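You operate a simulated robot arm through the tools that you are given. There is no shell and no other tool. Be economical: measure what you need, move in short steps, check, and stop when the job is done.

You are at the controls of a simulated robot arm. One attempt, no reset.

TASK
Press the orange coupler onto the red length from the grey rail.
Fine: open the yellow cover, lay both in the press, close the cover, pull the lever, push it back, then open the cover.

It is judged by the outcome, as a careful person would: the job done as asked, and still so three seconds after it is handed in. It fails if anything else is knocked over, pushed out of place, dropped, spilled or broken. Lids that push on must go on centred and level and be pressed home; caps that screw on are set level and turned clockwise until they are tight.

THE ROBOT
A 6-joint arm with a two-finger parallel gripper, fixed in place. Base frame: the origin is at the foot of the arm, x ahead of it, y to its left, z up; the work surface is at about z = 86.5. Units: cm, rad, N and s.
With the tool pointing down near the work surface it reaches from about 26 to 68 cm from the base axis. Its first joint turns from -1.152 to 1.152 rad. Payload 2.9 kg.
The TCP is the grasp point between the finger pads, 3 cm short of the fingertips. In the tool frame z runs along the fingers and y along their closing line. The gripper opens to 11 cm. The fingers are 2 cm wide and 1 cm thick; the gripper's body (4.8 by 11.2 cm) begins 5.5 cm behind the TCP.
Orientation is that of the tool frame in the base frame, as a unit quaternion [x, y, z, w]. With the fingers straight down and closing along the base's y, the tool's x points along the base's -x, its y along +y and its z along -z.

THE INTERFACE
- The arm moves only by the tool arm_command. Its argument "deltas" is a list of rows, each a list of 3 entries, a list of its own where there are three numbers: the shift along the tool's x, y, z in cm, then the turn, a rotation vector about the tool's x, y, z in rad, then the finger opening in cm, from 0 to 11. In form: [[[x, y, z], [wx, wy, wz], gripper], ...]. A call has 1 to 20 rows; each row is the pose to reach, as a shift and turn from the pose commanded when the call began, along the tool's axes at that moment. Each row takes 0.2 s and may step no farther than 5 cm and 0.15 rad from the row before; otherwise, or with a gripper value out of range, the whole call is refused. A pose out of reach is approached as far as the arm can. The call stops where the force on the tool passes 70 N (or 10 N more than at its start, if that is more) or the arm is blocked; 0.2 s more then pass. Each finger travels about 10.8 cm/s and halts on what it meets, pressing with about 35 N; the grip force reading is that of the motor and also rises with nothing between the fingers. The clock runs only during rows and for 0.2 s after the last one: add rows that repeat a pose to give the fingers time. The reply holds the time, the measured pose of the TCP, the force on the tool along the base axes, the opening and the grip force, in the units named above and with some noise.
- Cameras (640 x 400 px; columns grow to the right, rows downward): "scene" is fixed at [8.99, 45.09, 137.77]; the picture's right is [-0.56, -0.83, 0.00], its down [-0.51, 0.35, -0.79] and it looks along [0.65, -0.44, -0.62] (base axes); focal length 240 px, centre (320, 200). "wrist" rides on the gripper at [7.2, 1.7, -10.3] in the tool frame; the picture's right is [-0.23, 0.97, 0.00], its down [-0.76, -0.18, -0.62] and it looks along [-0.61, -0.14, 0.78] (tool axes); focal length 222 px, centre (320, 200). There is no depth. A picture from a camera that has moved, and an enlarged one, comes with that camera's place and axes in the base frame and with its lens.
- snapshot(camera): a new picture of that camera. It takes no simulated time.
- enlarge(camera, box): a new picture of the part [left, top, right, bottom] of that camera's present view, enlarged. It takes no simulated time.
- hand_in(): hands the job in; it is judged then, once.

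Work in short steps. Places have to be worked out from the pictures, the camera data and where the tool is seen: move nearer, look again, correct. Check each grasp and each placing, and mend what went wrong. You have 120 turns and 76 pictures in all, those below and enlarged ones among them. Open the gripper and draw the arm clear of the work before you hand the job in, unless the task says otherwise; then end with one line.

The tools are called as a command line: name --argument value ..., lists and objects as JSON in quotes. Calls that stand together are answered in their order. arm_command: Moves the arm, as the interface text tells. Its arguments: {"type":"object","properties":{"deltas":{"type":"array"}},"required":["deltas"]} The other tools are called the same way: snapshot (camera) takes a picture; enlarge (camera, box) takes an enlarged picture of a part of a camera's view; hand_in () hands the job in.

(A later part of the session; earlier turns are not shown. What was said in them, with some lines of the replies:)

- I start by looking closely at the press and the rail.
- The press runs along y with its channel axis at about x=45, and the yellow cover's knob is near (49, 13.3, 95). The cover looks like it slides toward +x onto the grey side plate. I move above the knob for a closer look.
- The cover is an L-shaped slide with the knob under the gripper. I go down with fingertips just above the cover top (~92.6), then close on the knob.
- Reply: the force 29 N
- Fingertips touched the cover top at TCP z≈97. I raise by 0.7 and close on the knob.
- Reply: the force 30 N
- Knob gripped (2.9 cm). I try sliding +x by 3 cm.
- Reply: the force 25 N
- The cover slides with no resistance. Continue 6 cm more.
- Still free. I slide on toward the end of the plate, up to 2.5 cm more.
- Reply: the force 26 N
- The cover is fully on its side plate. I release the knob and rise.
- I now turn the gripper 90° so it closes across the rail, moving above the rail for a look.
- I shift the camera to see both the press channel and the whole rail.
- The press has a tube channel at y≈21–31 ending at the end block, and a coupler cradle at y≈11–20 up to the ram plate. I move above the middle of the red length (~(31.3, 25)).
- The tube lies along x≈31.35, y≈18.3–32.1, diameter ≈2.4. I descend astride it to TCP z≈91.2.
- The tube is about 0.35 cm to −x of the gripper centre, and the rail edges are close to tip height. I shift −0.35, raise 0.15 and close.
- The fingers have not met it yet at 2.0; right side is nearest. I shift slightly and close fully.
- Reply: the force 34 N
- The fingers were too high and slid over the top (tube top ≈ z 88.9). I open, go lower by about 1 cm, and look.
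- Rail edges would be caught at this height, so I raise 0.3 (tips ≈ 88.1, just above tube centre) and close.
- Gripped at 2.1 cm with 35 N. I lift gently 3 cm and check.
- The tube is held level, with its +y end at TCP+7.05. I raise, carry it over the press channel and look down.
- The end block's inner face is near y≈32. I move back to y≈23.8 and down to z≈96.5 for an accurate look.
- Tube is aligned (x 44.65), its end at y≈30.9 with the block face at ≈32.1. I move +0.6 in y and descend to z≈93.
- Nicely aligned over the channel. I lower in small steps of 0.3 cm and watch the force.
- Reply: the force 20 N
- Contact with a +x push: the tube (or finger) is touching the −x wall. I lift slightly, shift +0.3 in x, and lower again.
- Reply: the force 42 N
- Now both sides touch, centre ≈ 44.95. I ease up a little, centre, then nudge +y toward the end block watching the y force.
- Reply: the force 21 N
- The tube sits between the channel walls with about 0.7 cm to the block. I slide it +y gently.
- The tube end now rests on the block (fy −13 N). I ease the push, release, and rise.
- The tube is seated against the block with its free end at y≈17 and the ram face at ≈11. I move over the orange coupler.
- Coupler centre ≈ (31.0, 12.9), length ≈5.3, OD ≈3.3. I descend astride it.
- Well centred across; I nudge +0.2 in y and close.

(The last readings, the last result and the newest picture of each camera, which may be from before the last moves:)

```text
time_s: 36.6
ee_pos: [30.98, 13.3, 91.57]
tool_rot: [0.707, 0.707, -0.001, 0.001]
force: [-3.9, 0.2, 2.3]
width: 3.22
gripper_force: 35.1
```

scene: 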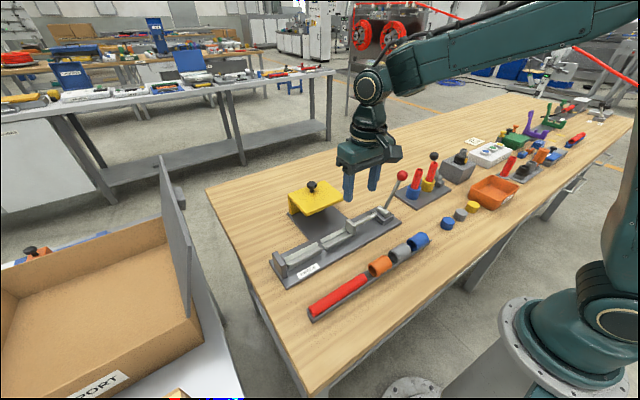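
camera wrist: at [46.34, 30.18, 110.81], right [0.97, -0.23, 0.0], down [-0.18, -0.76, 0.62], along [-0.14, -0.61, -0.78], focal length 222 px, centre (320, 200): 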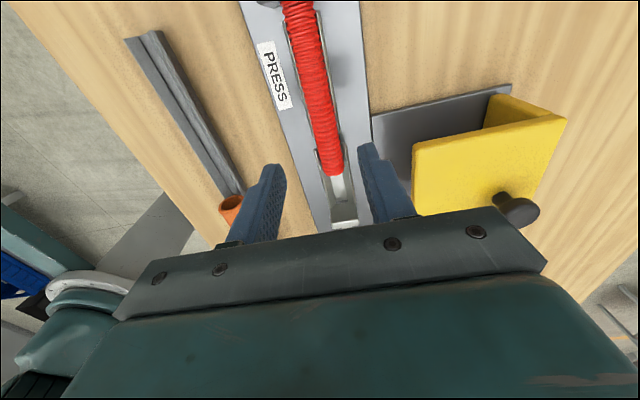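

Gripped at 3.22 cm. I lift and carry it over the cradle at a safe height.

arm_command --deltas '[[[0, 0, -1], [0, 0, 0], 2.6], [[0, 0, -4], [0, 0, 0], 2.6], [[0, 0, -8], [0, 0, 0], 2.6], [[0.2, 4, -8], [0, 0, 0], 2.6], [[0.5, 8, -8], [0, 0, 0], 2.6], [[0.7, 12, -8], [0, 0, 0], 2.6], [[0.7, 14, -8], [0, 0, 0], 2.6], [[0.7, 14, -8], [0, 0, 0], 2.6]]'

enlarge --camera "wrist" --box '[230, 30, 410, 230]'

enlarge --camera "scene" --box '[290, 180, 410, 270]'

```text
time_s: 38.4
ee_pos: [45.17, 13.93, 99.77]
tool_rot: [0.707, 0.707, 0.0, 0.0]
force: [0.0, 0.2, 0.7]
width: 3.19
gripper_force: 35.2
```

```text
2.00 times, centred on (320, 130) of wrist
camera zoom: at [46.77, 21.21, 110.05], right [0.97, -0.23, 0.0], down [-0.18, -0.76, 0.62], along [-0.14, -0.61, -0.78], focal length 444 px, centre (320, 340)
```

zoom: 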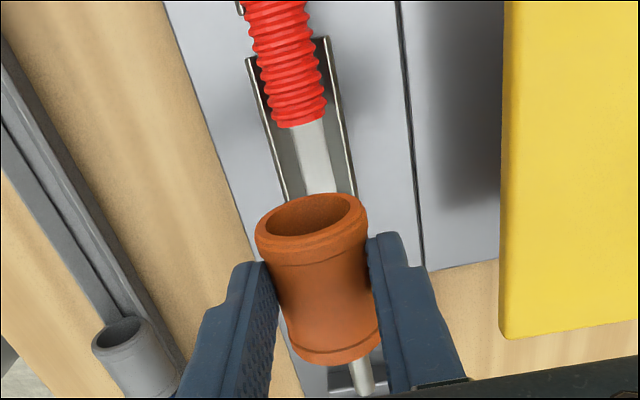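

```text
4.44 times, centred on (350, 225) of scene
camera zoom: at [8.99, 45.09, 137.77], right [-0.56, -0.83, 0.0], down [-0.51, 0.35, -0.79], along [0.65, -0.44, -0.62], focal length 1067 px, centre (187, 89)
```

zoom: 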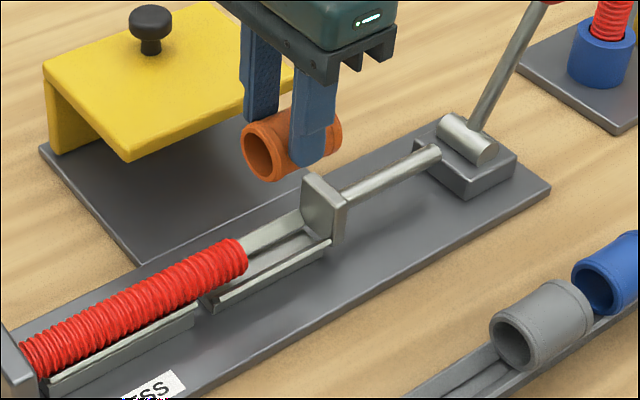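

The held coupler spans TCP−2.55 to TCP+1.95 in y; the free gap is about 11.3–17.05, so TCP y≈14.5. I adjust and go down to z≈94.

arm_command --deltas '[[[0.5, -0.2, 2], [0, 0, 0], 2.6], [[0.5, -0.2, 4], [0, 0, 0], 2.6], [[0.5, -0.2, 5.5], [0, 0, 0], 2.6], [[0.5, -0.2, 5.5], [0, 0, 0], 2.6]]'

enlarge --camera "wrist" --box '[230, 30, 410, 230]'

enlarge --camera "scene" --box '[300, 190, 400, 260]'

```text
time_s: 39.4
ee_pos: [45.0, 14.38, 94.2]
tool_rot: [0.707, 0.707, 0.0, 0.0]
force: [-0.8, -0.3, -0.6]
width: 3.22
gripper_force: 34.9
```

```text
2.00 times, centred on (320, 130) of wrist
camera zoom: at [46.56, 21.67, 104.47], right [0.97, -0.23, 0.0], down [-0.18, -0.76, 0.62], along [-0.14, -0.61, -0.78], focal length 444 px, centre (320, 340)
```

zoom: 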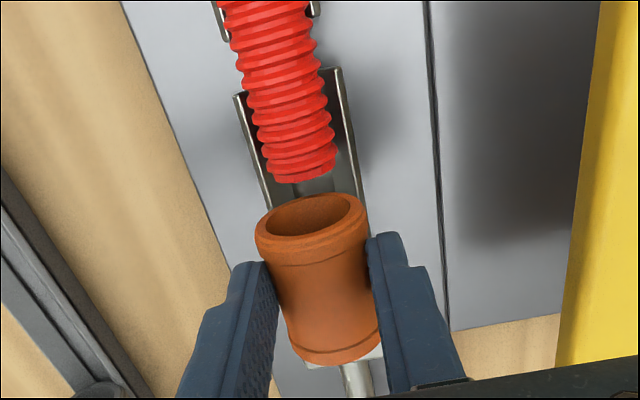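

```text
5.71 times, centred on (350, 225) of scene
camera zoom: at [8.99, 45.09, 137.77], right [-0.56, -0.83, 0.0], down [-0.51, 0.35, -0.79], along [0.65, -0.44, -0.62], focal length 1372 px, centre (149, 57)
```

zoom: 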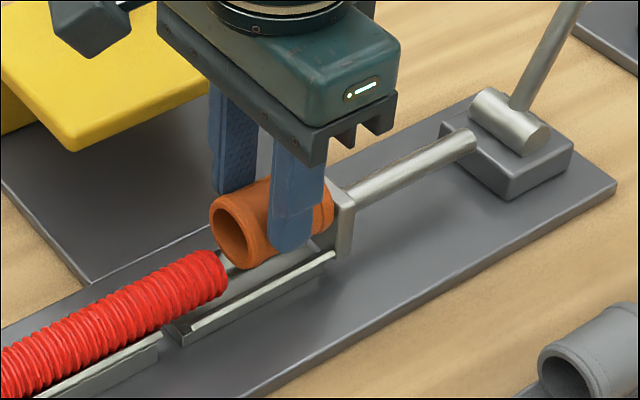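

Clearances look right both ways. I lower slowly to seat it.

arm_command --deltas '[[[0, 0, 0.6], [0, 0, 0], 2.6], [[0, 0, 1.1], [0, 0, 0], 2.6], [[0, 0, 1.4], [0, 0, 0], 2.6], [[0, 0, 1.6], [0, 0, 0], 2.6], [[0, 0, 1.6], [0, 0, 0], 2.6]]'

enlarge --camera "scene" --box '[300, 190, 400, 260]'

```text
time_s: 40.6
ee_pos: [44.78, 14.43, 92.55]
tool_rot: [0.707, 0.707, -0.001, 0.0]
force: [0.9, 0.8, -0.5]
width: 3.2
gripper_force: 35.5
```

```text
5.71 times, centred on (350, 225) of scene
camera zoom: at [8.99, 45.09, 137.77], right [-0.56, -0.83, 0.0], down [-0.51, 0.35, -0.79], along [0.65, -0.44, -0.62], focal length 1372 px, centre (149, 57)
```

zoom: 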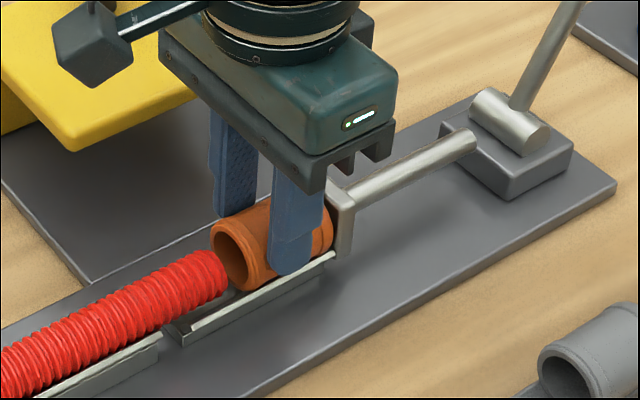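

No contact yet. I continue lowering with small steps, correcting x slightly.

arm_command --deltas '[[[0, 0.1, 0.15], [0, 0, 0], 2.6], [[0, 0.1, 0.3], [0, 0, 0], 2.6], [[0, 0.1, 0.45], [0, 0, 0], 2.6]]'

```text
time_s: 41.4
ee_pos: [44.94, 14.44, 92.17]
tool_rot: [0.707, 0.707, 0.001, 0.001]
force: [-1.5, -0.4, 7.1]
width: 3.19
gripper_force: 34.9
```

Light contact begins. One more 0.15 cm.

arm_command --deltas '[[[0, 0, 0.15], [0, 0, 0], 2.6], [[0, 0, 0.15], [0, 0, 0], 2.6]]'

enlarge --camera "scene" --box '[310, 200, 390, 256]'

enlarge --camera "wrist" --box '[250, 30, 390, 230]'

```text
time_s: 42.0
ee_pos: [44.93, 14.44, 92.1]
tool_rot: [0.707, 0.707, 0.002, 0.001]
force: [-8.2, -2.9, 32.2]
width: 3.23
gripper_force: 35.1
```

```text
7.14 times, centred on (350, 228) of scene
camera zoom: at [8.92, 45.07, 137.78], right [-0.56, -0.83, 0.0], down [-0.51, 0.35, -0.79], along [0.65, -0.44, -0.62], focal length 1715 px, centre (106, 0)
```

zoom: 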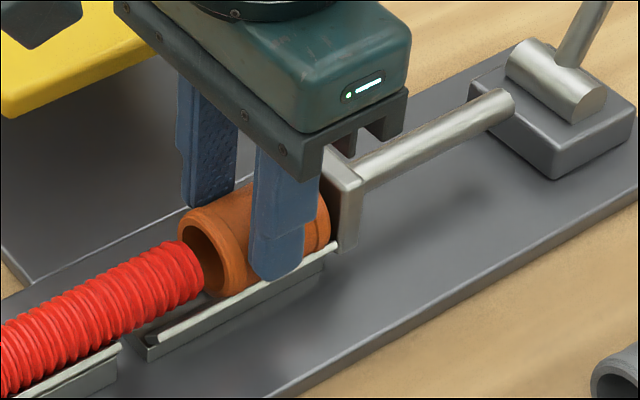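

```text
2.00 times, centred on (320, 130) of wrist
camera zoom: at [46.6, 21.68, 102.48], right [0.97, -0.23, 0.0], down [-0.18, -0.76, 0.62], along [-0.14, -0.61, -0.78], focal length 444 px, centre (320, 340)
```

zoom: 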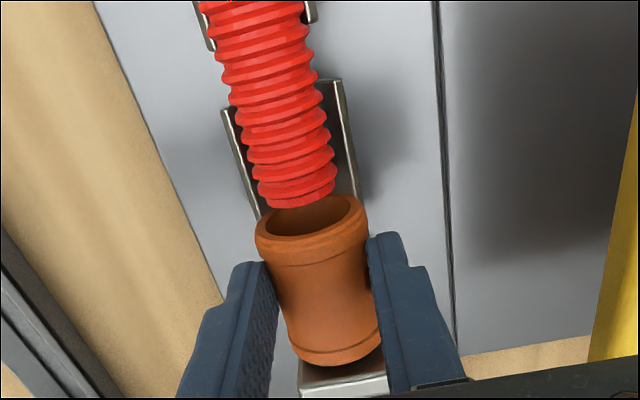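

Seated firmly (32 N). I ease 0.1, release and rise to check.

arm_command --deltas '[[[0, -0.05, -0.12], [0, 0, 0], 2.6], [[0, -0.05, -0.12], [0, 0, 0], 3.4], [[0, -0.05, -0.12], [0, 0, 0], 4.2], [[0, -0.05, -0.12], [0, 0, 0], 5], [[0, -0.05, -0.12], [0, 0, 0], 5], [[0, -0.05, -1.5], [0, 0, 0], 5], [[0, -0.05, -5], [0, 0, 0], 5], [[0, -0.05, -9], [0, 0, 0], 5], [[0, -0.05, -9], [0, 0, 0], 5]]'

snapshot --camera "wrist"

enlarge --camera "scene" --box '[270, 180, 410, 280]'

```text
time_s: 44.0
ee_pos: [44.9, 14.32, 100.94]
tool_rot: [0.707, 0.707, 0.0, -0.001]
force: [0.5, 0.1, -0.3]
width: 5.01
gripper_force: 0.2
```

```text
27 pictures are left
camera wrist: at [46.61, 21.61, 111.39], right [0.97, -0.23, 0.0], down [-0.18, -0.76, 0.62], along [-0.14, -0.61, -0.78], focal length 222 px, centre (320, 200)
```

wrist: 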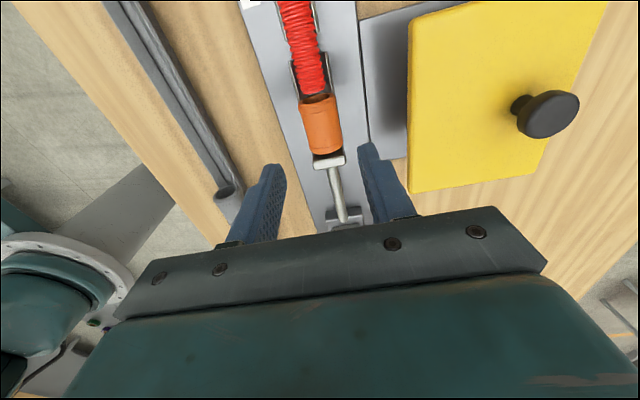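

```text
4.00 times, centred on (340, 230) of scene
camera zoom: at [8.99, 45.09, 137.77], right [-0.56, -0.83, 0.0], down [-0.51, 0.35, -0.79], along [0.65, -0.44, -0.62], focal length 960 px, centre (240, 80)
```

zoom: 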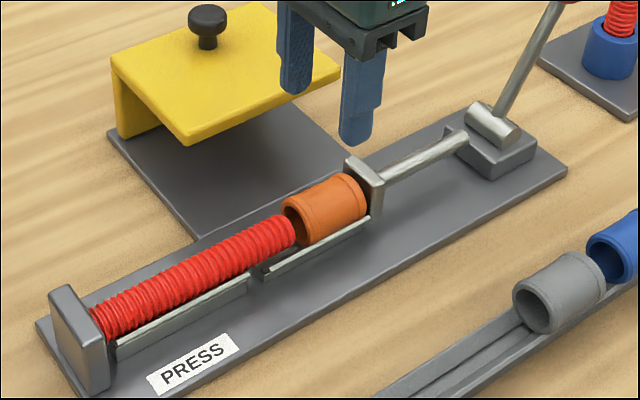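

Both parts are in the press, aligned. Now I go back to the cover knob (≈(60.3, 13.4)).

arm_command --deltas '[[[0, 3, -2], [0, 0, 0], 6], [[-0.3, 7, -2], [0, 0, 0], 6], [[-0.6, 11, -2], [0, 0, 0], 6], [[-0.9, 15.4, -2], [0, 0, 0], 6], [[-0.9, 15.4, 0], [0, 0, 0], 6], [[-0.9, 15.4, 2], [0, 0, 0], 6], [[-0.9, 15.4, 3.2], [0, 0, 0], 6], [[-0.9, 15.4, 3.7], [0, 0, 0], 6], [[-0.9, 15.4, 3.7], [0, 0, 0], 6]]'

enlarge --camera "scene" --box '[270, 160, 390, 250]'

```text
time_s: 46.0
ee_pos: [60.23, 13.34, 97.24]
tool_rot: [0.707, 0.707, 0.0, -0.001]
force: [1.1, 0.5, -0.2]
width: 6.01
gripper_force: 0.0
```

```text
4.44 times, centred on (330, 205) of scene
camera zoom: at [8.99, 45.09, 137.77], right [-0.56, -0.83, 0.0], down [-0.51, 0.35, -0.79], along [0.65, -0.44, -0.62], focal length 1067 px, centre (276, 178)
```

zoom: 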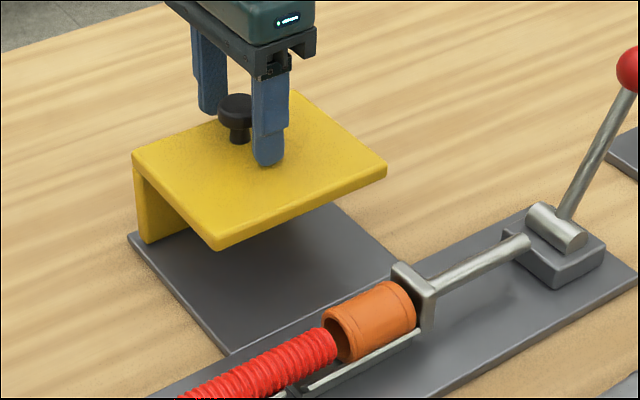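

The fingers straddle the knob centrally. I close on it.

arm_command --deltas '[[[0, 0, 0], [0, 0, 0], 4], [[0, 0, 0], [0, 0, 0], 3], [[0, 0, 0], [0, 0, 0], 2], [[0, 0, 0], [0, 0, 0], 2]]'

```text
time_s: 47.0
ee_pos: [60.17, 13.52, 97.13]
tool_rot: [0.707, 0.707, -0.001, 0.0]
force: [0.9, -0.1, -0.3]
width: 2.9
gripper_force: 44.9
```

Gripped. I slide the cover back 11.5 cm in −x at modest speed.

arm_command --deltas '[[[0, -1, 0], [0, 0, 0], 2], [[0, -2, 0], [0, 0, 0], 2], [[0, -3, 0], [0, 0, 0], 2], [[0, -4, 0], [0, 0, 0], 2], [[0, -5, 0], [0, 0, 0], 2], [[0, -6, 0], [0, 0, 0], 2], [[0, -7, 0], [0, 0, 0], 2], [[0, -8, 0], [0, 0, 0], 2], [[0, -9, 0], [0, 0, 0], 2], [[0, -10, 0], [0, 0, 0], 2], [[0, -10.7, 0], [0, 0, 0], 2], [[0, -11.3, 0], [0, 0, 0], 2], [[0, -11.5, 0], [0, 0, 0], 2]]'

enlarge --camera "scene" --box '[270, 180, 410, 280]'

```text
time_s: 49.8
ee_pos: [48.71, 13.37, 97.25]
tool_rot: [0.708, 0.707, -0.001, -0.001]
force: [-0.9, -6.9, -5.3]
width: 2.91
gripper_force: 45.4
```

```text
4.00 times, centred on (340, 230) of scene
camera zoom: at [9.0, 45.08, 137.78], right [-0.56, -0.83, 0.0], down [-0.51, 0.35, -0.79], along [0.65, -0.44, -0.62], focal length 960 px, centre (240, 80)
```

zoom: 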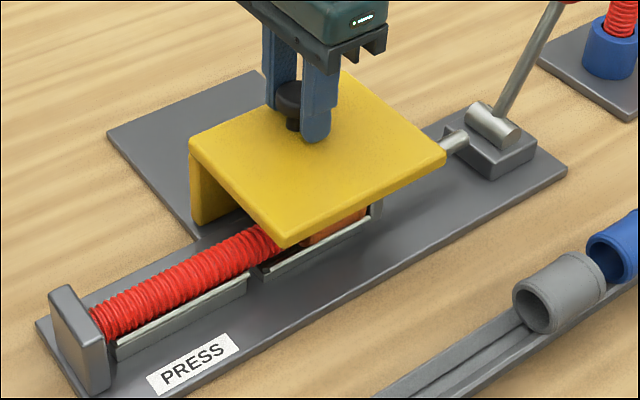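

Nearly home. I push a little more to find the stop.

arm_command --deltas '[[[0, -0.2, 0], [0, 0, 0], 2], [[0, -0.35, 0], [0, 0, 0], 2], [[0, -0.5, 0], [0, 0, 0], 2]]'

```text
time_s: 50.6
ee_pos: [48.46, 13.41, 97.23]
tool_rot: [0.708, 0.706, 0.001, 0.001]
force: [8.9, -8.7, -8.1]
width: 2.89
gripper_force: 45.0
```

Stop reached: the cover is closed. I release, rise, and go look at the lever ball.

arm_command --deltas '[[[0, 0.1, 0], [0, 0, 0], 3.5], [[0, 0.1, 0], [0, 0, 0], 5], [[0, 0.1, 0], [0, 0, 0], 6], [[0, 0.1, -2], [0, 0, 0], 6], [[0, 0, -6], [0, 0, 0], 6], [[0, -1, -10], [0, 0, 0], 6], [[-4, -2, -12], [0, 0, 0], 6], [[-8, -3, -12], [0, 0, 0], 6], [[-12, -3.5, -12], [0, 0, 0], 6], [[-16, -3.5, -12], [0, 0, 0], 6], [[-16, -3.5, -12], [0, 0, 0], 6]]'

enlarge --camera "wrist" --box '[220, 50, 440, 230]'

enlarge --camera "scene" --box '[310, 140, 450, 240]'

```text
time_s: 53.0
ee_pos: [44.72, -2.92, 109.26]
tool_rot: [0.708, 0.707, 0.0, 0.0]
force: [0.1, 1.0, 0.2]
width: 6.01
gripper_force: 0.0
```

```text
2.22 times, centred on (330, 140) of wrist
camera zoom: at [46.39, 4.45, 119.53], right [0.97, -0.23, 0.0], down [-0.18, -0.76, 0.62], along [-0.14, -0.61, -0.78], focal length 494 px, centre (298, 333)
```

zoom: 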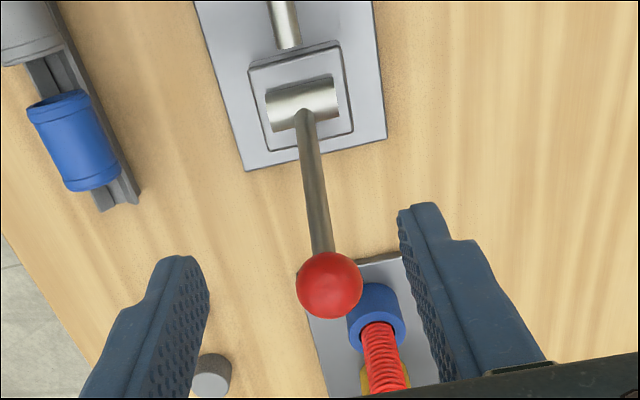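

```text
4.00 times, centred on (380, 190) of scene
camera zoom: at [8.99, 45.09, 137.77], right [-0.56, -0.83, 0.0], down [-0.51, 0.35, -0.79], along [0.65, -0.44, -0.62], focal length 960 px, centre (80, 240)
```

zoom: 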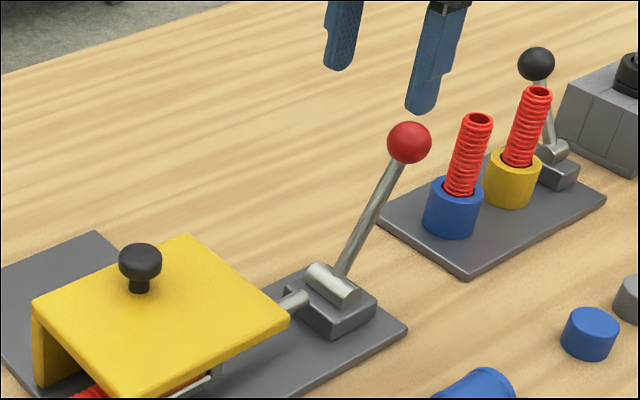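

Ball centre triangulates to (44.9, −8.45, 99.85), diameter ≈3.1. I lower the fingers astride it and close.

arm_command --deltas '[[[-3, 0, 0], [0, 0, 0], 6], [[-5.5, 0, 1], [0, 0, 0], 6], [[-5.5, 0.05, 4], [0, 0, 0], 6], [[-5.5, 0.05, 6.5], [0, 0, 0], 6], [[-5.5, 0.05, 7.9], [0, 0, 0], 6], [[-5.5, 0.05, 7.9], [0, 0, 0], 6]]'

enlarge --camera "scene" --box '[350, 130, 450, 220]'

```text
time_s: 54.4
ee_pos: [44.96, -8.01, 101.22]
tool_rot: [0.707, 0.707, 0.0, 0.0]
force: [0.6, -0.6, -0.3]
width: 5.97
gripper_force: 0.1
```

```text
4.44 times, centred on (400, 175) of scene
camera zoom: at [8.99, 45.09, 137.77], right [-0.56, -0.83, 0.0], down [-0.51, 0.35, -0.79], along [0.65, -0.44, -0.62], focal length 1067 px, centre (-36, 311)
```

zoom: 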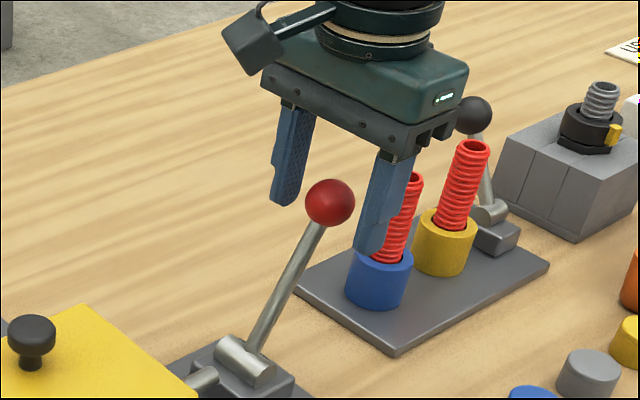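

I shift −0.4 in y and close on the ball.

arm_command --deltas '[[[-0.4, 0, 0], [0, 0, 0], 5], [[-0.4, 0, 0], [0, 0, 0], 4], [[-0.4, 0, 0], [0, 0, 0], 3.2], [[-0.4, 0, 0], [0, 0, 0], 2.4], [[-0.4, 0, 0], [0, 0, 0], 2.4], [[-0.4, 0, 0], [0, 0, 0], 2.4]]'

```text
time_s: 55.8
ee_pos: [44.99, -8.26, 101.22]
tool_rot: [0.707, 0.707, 0.001, 0.001]
force: [15.5, -0.4, -5.9]
width: 3.1
gripper_force: 44.7
```

Ball held. Pivot is near (y −2.8, z 89.3), radius ≈12, lever leaning 28° to −y. I try swinging it toward +y along the arc by about 10°.

arm_command --deltas '[[[0.5, 0.1, -0.25], [0, 0, 0], 2.4], [[1, 0.1, -0.47], [0, 0, 0], 2.4], [[1.5, 0.1, -0.67], [0, 0, 0], 2.4], [[2, 0.1, -0.85], [0, 0, 0], 2.4]]'

enlarge --camera "scene" --box '[280, 140, 440, 260]'

```text
time_s: 56.8
ee_pos: [44.99, -6.3, 102.16]
tool_rot: [0.708, 0.706, 0.0, 0.0]
force: [14.0, -8.4, -11.9]
width: 3.1
gripper_force: 44.4
```

```text
3.33 times, centred on (360, 200) of scene
camera zoom: at [9.05, 45.07, 137.77], right [-0.56, -0.83, 0.0], down [-0.51, 0.35, -0.79], along [0.65, -0.44, -0.62], focal length 800 px, centre (187, 200)
```

zoom: 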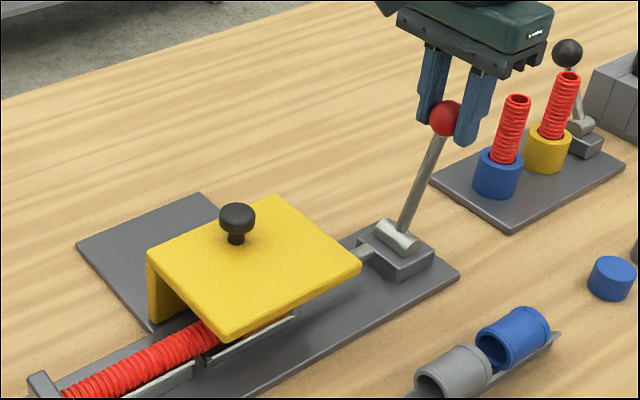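

It swings freely and the ram advances toward +y. I continue along the arc past vertical.

arm_command --deltas '[[[0.8, 0.1, -0.15], [0, 0, 0], 2.4], [[1.57, 0.1, -0.3], [0, 0, 0], 2.4], [[2.4, 0.1, -0.42], [0, 0, 0], 2.4], [[3.23, 0.1, -0.47], [0, 0, 0], 2.4], [[4.05, 0.1, -0.46], [0, 0, 0], 2.4], [[4.9, 0.1, -0.41], [0, 0, 0], 2.4]]'

enlarge --camera "scene" --box '[280, 140, 440, 260]'

```text
time_s: 58.2
ee_pos: [45.03, -1.53, 102.57]
tool_rot: [0.708, 0.707, 0.0, 0.0]
force: [0.2, -10.7, 6.1]
width: 3.11
gripper_force: 45.8
```

```text
3.33 times, centred on (360, 200) of scene
camera zoom: at [8.98, 45.07, 137.78], right [-0.56, -0.83, 0.0], down [-0.51, 0.35, -0.79], along [0.65, -0.44, -0.62], focal length 800 px, centre (187, 200)
```

zoom: 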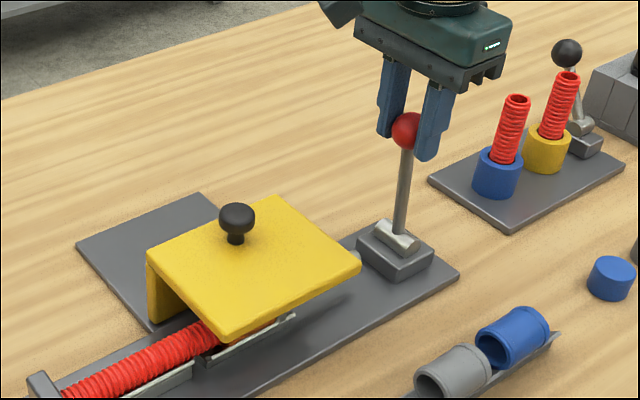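

Past vertical, only ~10 N so far. Continue to about +22°.

arm_command --deltas '[[[0.83, 0, 0.12], [0, 0, 0], 2.4], [[1.65, 0, 0.29], [0, 0, 0], 2.4], [[2.45, 0, 0.52], [0, 0, 0], 2.4], [[3.25, 0, 0.8], [0, 0, 0], 2.4]]'

```text
time_s: 59.2
ee_pos: [45.03, 1.67, 101.69]
tool_rot: [0.707, 0.707, -0.001, -0.001]
force: [-7.9, -9.3, 5.8]
width: 3.09
gripper_force: 45.1
```

Still light. Continue the arc toward +38°.

arm_command --deltas '[[[0.75, 0, 0.35], [0, 0, 0], 2.4], [[1.5, 0, 0.74], [0, 0, 0], 2.4], [[2.2, 0, 1.2], [0, 0, 0], 2.4], [[2.89, 0, 1.67], [0, 0, 0], 2.4]]'

enlarge --camera "scene" --box '[280, 140, 440, 260]'

```text
time_s: 60.2
ee_pos: [45.08, 4.89, 100.0]
tool_rot: [0.706, 0.708, 0.001, -0.001]
force: [0.0, -0.4, 0.1]
width: 2.39
gripper_force: 0.1
```

```text
3.33 times, centred on (360, 200) of scene
camera zoom: at [8.99, 45.1, 137.77], right [-0.56, -0.83, 0.0], down [-0.51, 0.35, -0.79], along [0.65, -0.44, -0.62], focal length 800 px, centre (187, 200)
```

zoom: 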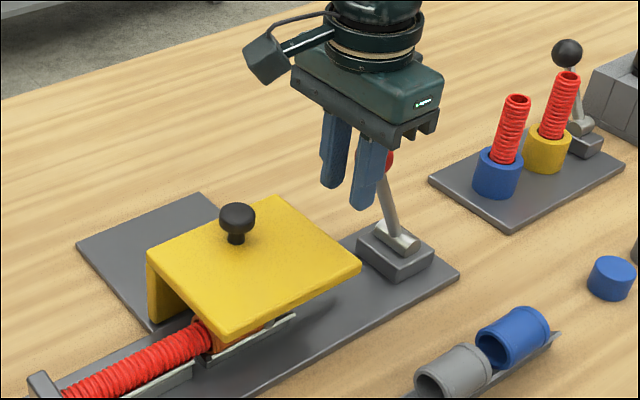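

The fingers slipped off: the lever met pressing resistance near +22°. I rise and back off to −y to push the ball from behind instead.

arm_command --deltas '[[[0, 0, -3], [0, 0, 0], 2.4], [[0, 0, -7], [0, 0, 0], 1], [[-4, 0, -7], [0, 0, 0], 0], [[-8, 0, -7], [0, 0, 0], 0], [[-8, 0, -7], [0, 0, 0], 0]]'

snapshot --camera "wrist"

enlarge --camera "scene" --box '[280, 160, 410, 260]'

```text
time_s: 61.4
ee_pos: [45.11, -3.34, 107.03]
tool_rot: [0.707, 0.707, 0.0, 0.0]
force: [0.2, -0.2, -0.1]
width: 0.0
gripper_force: 34.6
```

```text
17 pictures are left
camera wrist: at [46.71, 3.89, 117.38], right [0.97, -0.23, 0.0], down [-0.18, -0.76, 0.62], along [-0.14, -0.61, -0.78], focal length 222 px, centre (320, 200)
```

wrist: 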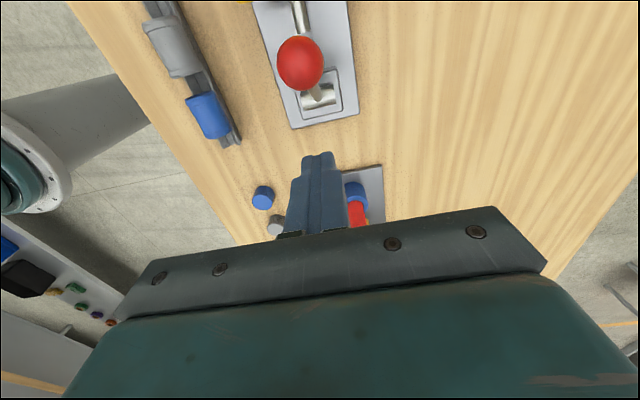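

```text
4.00 times, centred on (345, 210) of scene
camera zoom: at [8.99, 45.09, 137.77], right [-0.56, -0.83, 0.0], down [-0.51, 0.35, -0.79], along [0.65, -0.44, -0.62], focal length 960 px, centre (220, 160)
```

zoom: 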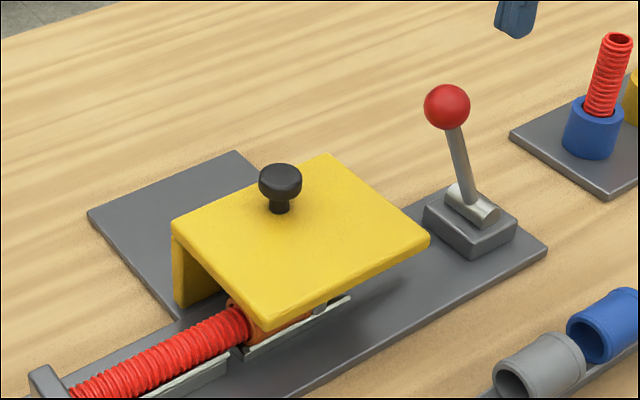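

Ball now at (45, 1.95, 99.9), lever at about +24°, and the coupler seems to have begun going on. I lower closed fingers behind the ball and push +y, following the arc.

arm_command --deltas '[[[0, 0, 3], [0, 0, 0], 0], [[0, 0, 5.2], [0, 0, 0], 0], [[1.5, 0, 5.2], [0, 0, 0], 0], [[2.5, 0, 5.2], [0, 0, 0], 0], [[3, 0, 5.3], [0, 0, 0], 0], [[3.5, 0, 5.5], [0, 0, 0], 0]]'

```text
time_s: 62.8
ee_pos: [45.03, -0.19, 101.74]
tool_rot: [0.71, 0.704, -0.002, 0.002]
force: [-0.6, -26.0, 10.4]
width: 0.0
gripper_force: 34.7
```

Contact with 26 N. I push on along the arc.

arm_command --deltas '[[[0.3, 0, 0.15], [0, 0, 0], 0], [[0.6, 0, 0.3], [0, 0, 0], 0], [[0.9, 0, 0.45], [0, 0, 0], 0], [[1.2, 0, 0.6], [0, 0, 0], 0]]'

enlarge --camera "scene" --box '[280, 160, 410, 260]'

```text
time_s: 63.5
ee_pos: [44.99, -0.28, 101.44]
tool_rot: [0.719, 0.695, -0.004, 0.006]
force: [-2.9, -13.7, 5.6]
width: 0.01
gripper_force: 34.9
stopped in row 3: the force on the tool passed its limit (the readings are from after the stop); the commanded pose is now the measured one
```

```text
4.00 times, centred on (345, 210) of scene
camera zoom: at [8.97, 45.06, 137.79], right [-0.56, -0.83, 0.0], down [-0.51, 0.35, -0.79], along [0.65, -0.44, -0.62], focal length 960 px, centre (220, 160)
```

zoom: 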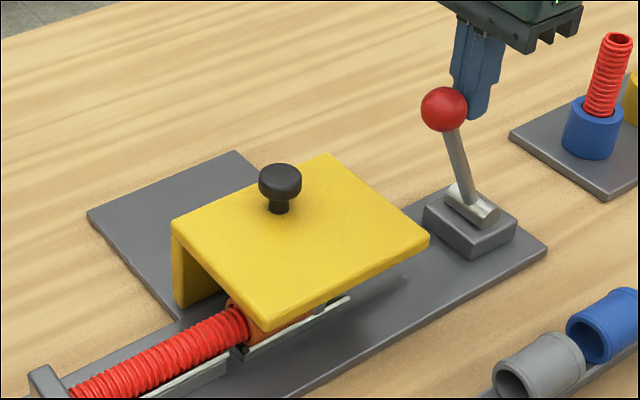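

The lever barely moved at 70 N, so it's at its end stop (~+26°, mirror of the start). Now I go over to the +y side of the ball to push it back.

arm_command --deltas '[[[-1, 0, 0], [0, 0, -0.034], 0], [[-1, 0, -3], [0, 0, -0.034], 0], [[-1, 0, -6], [0, 0, -0.034], 0], [[3, 0, -6], [0, 0, -0.034], 0], [[7, -0.1, -6], [0, 0, -0.034], 0], [[7, -0.1, -3], [0, 0, -0.034], 0], [[7, -0.1, -0.3], [0, 0, -0.034], 0], [[7, -0.1, -0.3], [0, 0, -0.034], 0]]'

enlarge --camera "scene" --box '[280, 160, 410, 260]'

```text
time_s: 65.3
ee_pos: [45.01, 7.07, 101.87]
tool_rot: [0.705, 0.709, -0.003, 0.005]
force: [-0.2, 0.1, -0.4]
width: 0.0
gripper_force: 35.0
```

```text
4.00 times, centred on (345, 210) of scene
camera zoom: at [8.99, 45.09, 137.77], right [-0.56, -0.83, 0.0], down [-0.51, 0.35, -0.79], along [0.65, -0.44, -0.62], focal length 960 px, centre (220, 160)
```

zoom: 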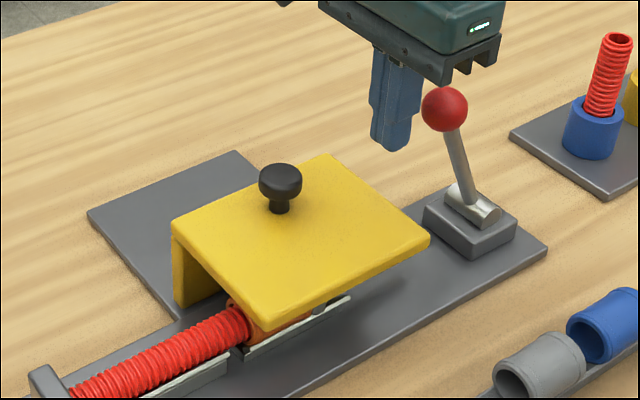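

Fingers are on the +y side. I push the ball back −y along the arc.

arm_command --deltas '[[[-1.57, 0, 0.07], [0, 0, 0], 0], [[-2.57, 0, 0.07], [0, 0, 0], 0], [[-3.37, 0, -0.23], [0, 0, 0], 0], [[-4.07, 0, -0.53], [0, 0, 0], 0], [[-4.87, 0, -0.68], [0, 0, 0], 0], [[-5.67, 0, -0.83], [0, 0, 0], 0], [[-6.47, 0, -0.93], [0, 0, 0], 0], [[-7.32, 0, -0.98], [0, 0, 0], 0], [[-8.12, 0, -0.93], [0, 0, 0], 0], [[-8.92, 0, -0.83], [0, 0, 0], 0], [[-9.72, 0, -0.68], [0, 0, 0], 0], [[-10.52, 0, -0.53], [0, 0, 0], 0], [[-11.32, 0, -0.23], [0, 0, 0], 0]]'

enlarge --camera "scene" --box '[280, 140, 440, 260]'

```text
time_s: 68.1
ee_pos: [45.32, -4.34, 101.98]
tool_rot: [0.705, 0.709, -0.002, 0.005]
force: [0.1, 0.5, 0.8]
width: 0.0
gripper_force: 35.3
```

```text
3.33 times, centred on (360, 200) of scene
camera zoom: at [8.99, 45.09, 137.77], right [-0.56, -0.83, 0.0], down [-0.51, 0.35, -0.79], along [0.65, -0.44, -0.62], focal length 800 px, centre (187, 200)
```

zoom: 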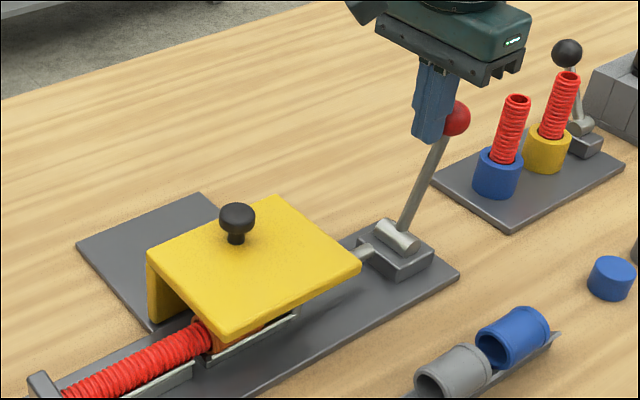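

The lever follows. I finish the last ~10° back to the stop.

arm_command --deltas '[[[-0.5, 0, 0.2], [0, 0, 0], 0], [[-0.9, 0, 0.4], [0, 0, 0], 0], [[-1.3, 0, 0.6], [0, 0, 0], 0], [[-1.6, 0, 0.75], [0, 0, 0], 0], [[-1.8, 0, 0.85], [0, 0, 0], 0]]'

```text
time_s: 69.3
ee_pos: [45.33, -5.76, 101.33]
tool_rot: [0.701, 0.713, -0.002, 0.004]
force: [-5.4, 37.1, 15.1]
width: 0.0
gripper_force: 34.5
```

The lever is back at its start stop (37 N). I back off, rise, and go to the cover knob at (48.5, 13.4).

arm_command --deltas '[[[0.8, 0, 0], [0, 0, 0], 0], [[1.5, 0, -4], [0, 0, 0], 2], [[5, 1, -6], [0, 0, 0], 4], [[9, 2, -6], [0, 0, 0], 6], [[13, 3.1, -6], [0, 0, 0], 6], [[17, 3.1, -6], [0, 0, 0], 6], [[19.4, 3.1, -5], [0, 0, 0], 6], [[19.4, 3.1, -1], [0, 0, 0], 6], [[19.4, 3.1, 1.5], [0, 0, 0], 6], [[19.4, 3.1, 1.5], [0, 0, 0], 6]]'

enlarge --camera "scene" --box '[280, 150, 440, 260]'

```text
time_s: 71.5
ee_pos: [48.34, 13.17, 99.44]
tool_rot: [0.706, 0.708, -0.004, 0.005]
force: [-0.1, -0.7, 0.2]
width: 6.01
gripper_force: 0.0
```

```text
3.64 times, centred on (360, 205) of scene
camera zoom: at [8.99, 45.09, 137.77], right [-0.56, -0.83, 0.0], down [-0.51, 0.35, -0.79], along [0.65, -0.44, -0.62], focal length 873 px, centre (174, 182)
```

zoom: 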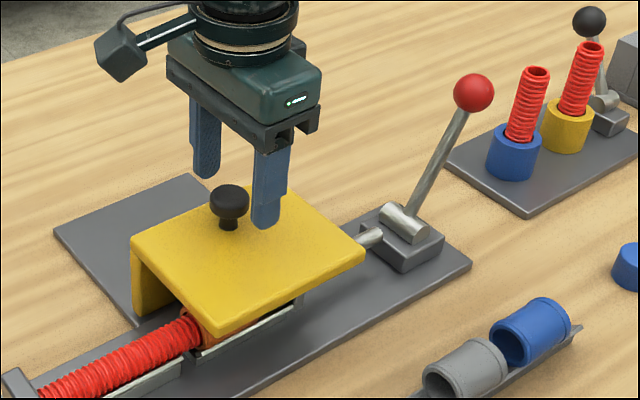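

The lever is back and the ram retracted. I lower to z≈97.2 and grip the knob.

arm_command --deltas '[[[0.2, 0.15, 1.2], [0, 0, 0], 6], [[0.2, 0.15, 2.2], [0, 0, 0], 6], [[0.2, 0.15, 2.2], [0, 0, 0], 4.5], [[0.2, 0.15, 2.2], [0, 0, 0], 3.2], [[0.2, 0.15, 2.2], [0, 0, 0], 2], [[0.2, 0.15, 2.2], [0, 0, 0], 2]]'

```text
time_s: 72.9
ee_pos: [48.45, 13.52, 97.28]
tool_rot: [0.705, 0.709, -0.003, 0.005]
force: [2.4, 0.8, -3.4]
width: 2.91
gripper_force: 44.8
```

Gripped. I slide the cover open, +11.8 cm in x.

arm_command --deltas '[[[0, 1, 0], [0, 0, 0], 2], [[0, 2, 0], [0, 0, 0], 2], [[0, 3, 0], [0, 0, 0], 2], [[0, 4, 0], [0, 0, 0], 2], [[0, 5, 0], [0, 0, 0], 2], [[0, 6, 0], [0, 0, 0], 2], [[0, 7, 0], [0, 0, 0], 2], [[0, 8, 0], [0, 0, 0], 2], [[0, 9, 0], [0, 0, 0], 2], [[0, 10, 0], [0, 0, 0], 2], [[0, 11, 0], [0, 0, 0], 2], [[0, 11.8, 0], [0, 0, 0], 2], [[0, 11.8, 0], [0, 0, 0], 2]]'

enlarge --camera "scene" --box '[270, 180, 410, 280]'

```text
time_s: 75.7
ee_pos: [60.24, 13.39, 97.33]
tool_rot: [0.705, 0.709, -0.003, 0.006]
force: [-0.6, 17.1, -7.3]
width: 2.92
gripper_force: 45.1
```

```text
4.00 times, centred on (340, 230) of scene
camera zoom: at [9.0, 45.14, 137.75], right [-0.56, -0.83, 0.0], down [-0.51, 0.35, -0.79], along [0.65, -0.44, -0.62], focal length 960 px, centre (240, 80)
```

zoom: 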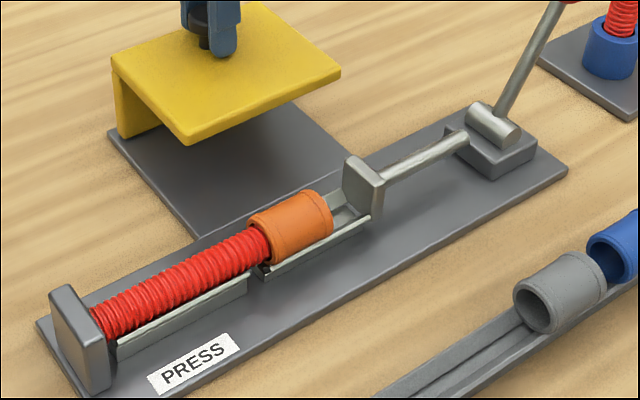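

The coupler is on the tube, straight, about half its length in, and the ram is retracted. I release the knob and retreat upward.

arm_command --deltas '[[[0, 0, 0], [0, 0, 0], 4], [[0, 0, 0], [0, 0, 0], 6], [[0, 0, -2], [0, 0, 0], 6], [[0, 0, -6], [0, 0, 0], 6], [[0, -3, -9], [0, 0, 0], 6], [[0, -7, -10], [0, 0, 0], 6], [[0, -11, -10], [0, 0, 0], 6], [[0, -15, -10], [0, 0, 0], 6]]'

enlarge --camera "wrist" --box '[220, 0, 420, 170]'

snapshot --camera "scene"

enlarge --camera "scene" --box '[270, 200, 370, 280]'

```text
time_s: 77.5
ee_pos: [45.32, 13.3, 107.12]
tool_rot: [0.705, 0.71, -0.003, 0.005]
force: [-0.3, -0.7, -0.2]
width: 6.0
gripper_force: 0.1
```

```text
2.35 times, centred on (320, 85) of wrist
camera zoom: at [46.75, 20.67, 117.48], right [0.98, -0.22, 0.01], down [-0.18, -0.76, 0.63], along [-0.13, -0.62, -0.78], focal length 523 px, centre (320, 471)
```

zoom: 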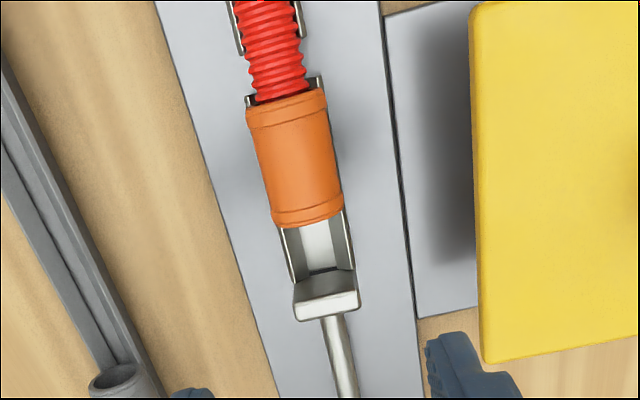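

```text
9 pictures are left
```

scene: 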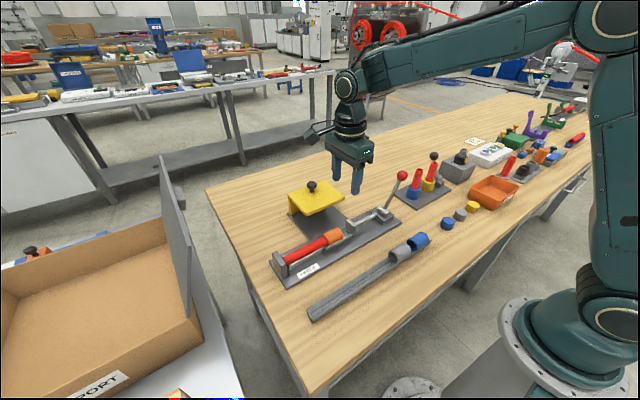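

```text
5.00 times, centred on (320, 240) of scene
camera zoom: at [8.99, 45.09, 137.77], right [-0.56, -0.83, 0.0], down [-0.51, 0.35, -0.79], along [0.65, -0.44, -0.62], focal length 1200 px, centre (320, 0)
```

zoom: 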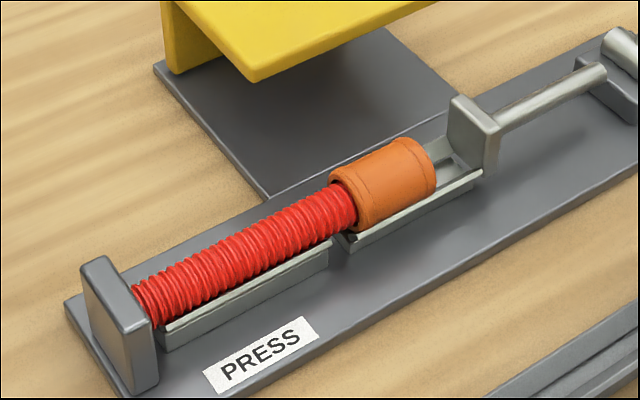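

The coupler is seated straight on the red length to the press's stop, the cover is open, the lever is back and nothing else has moved. I raise the arm a bit more before handing in.

arm_command --deltas '[[[0, 0, -4], [0, 0, 0], 6], [[0, 0, -8], [0, 0, 0], 6], [[0, 0, -12], [0, 0, 0], 6], [[0, 0, -12], [0, 0, 0], 6]]'

```text
time_s: 78.5
ee_pos: [45.15, 13.5, 119.51]
tool_rot: [0.704, 0.71, -0.003, 0.006]
force: [-0.4, 0.5, -0.3]
width: 6.01
gripper_force: 0.1
```

The arm is clear and the gripper is open, so I hand the job in.

hand_in

```text
The job is handed in.
```

The orange coupler is pressed about 2 cm onto the red length, straight, and both are still lying in the press; the lever is back, the yellow cover is open, and I saw nothing else moved. My grip slipped off the lever ball partway through the pull, so I finished by pushing the ball from behind until it stopped moving at the 70 N force limit, which I took as its end stop.
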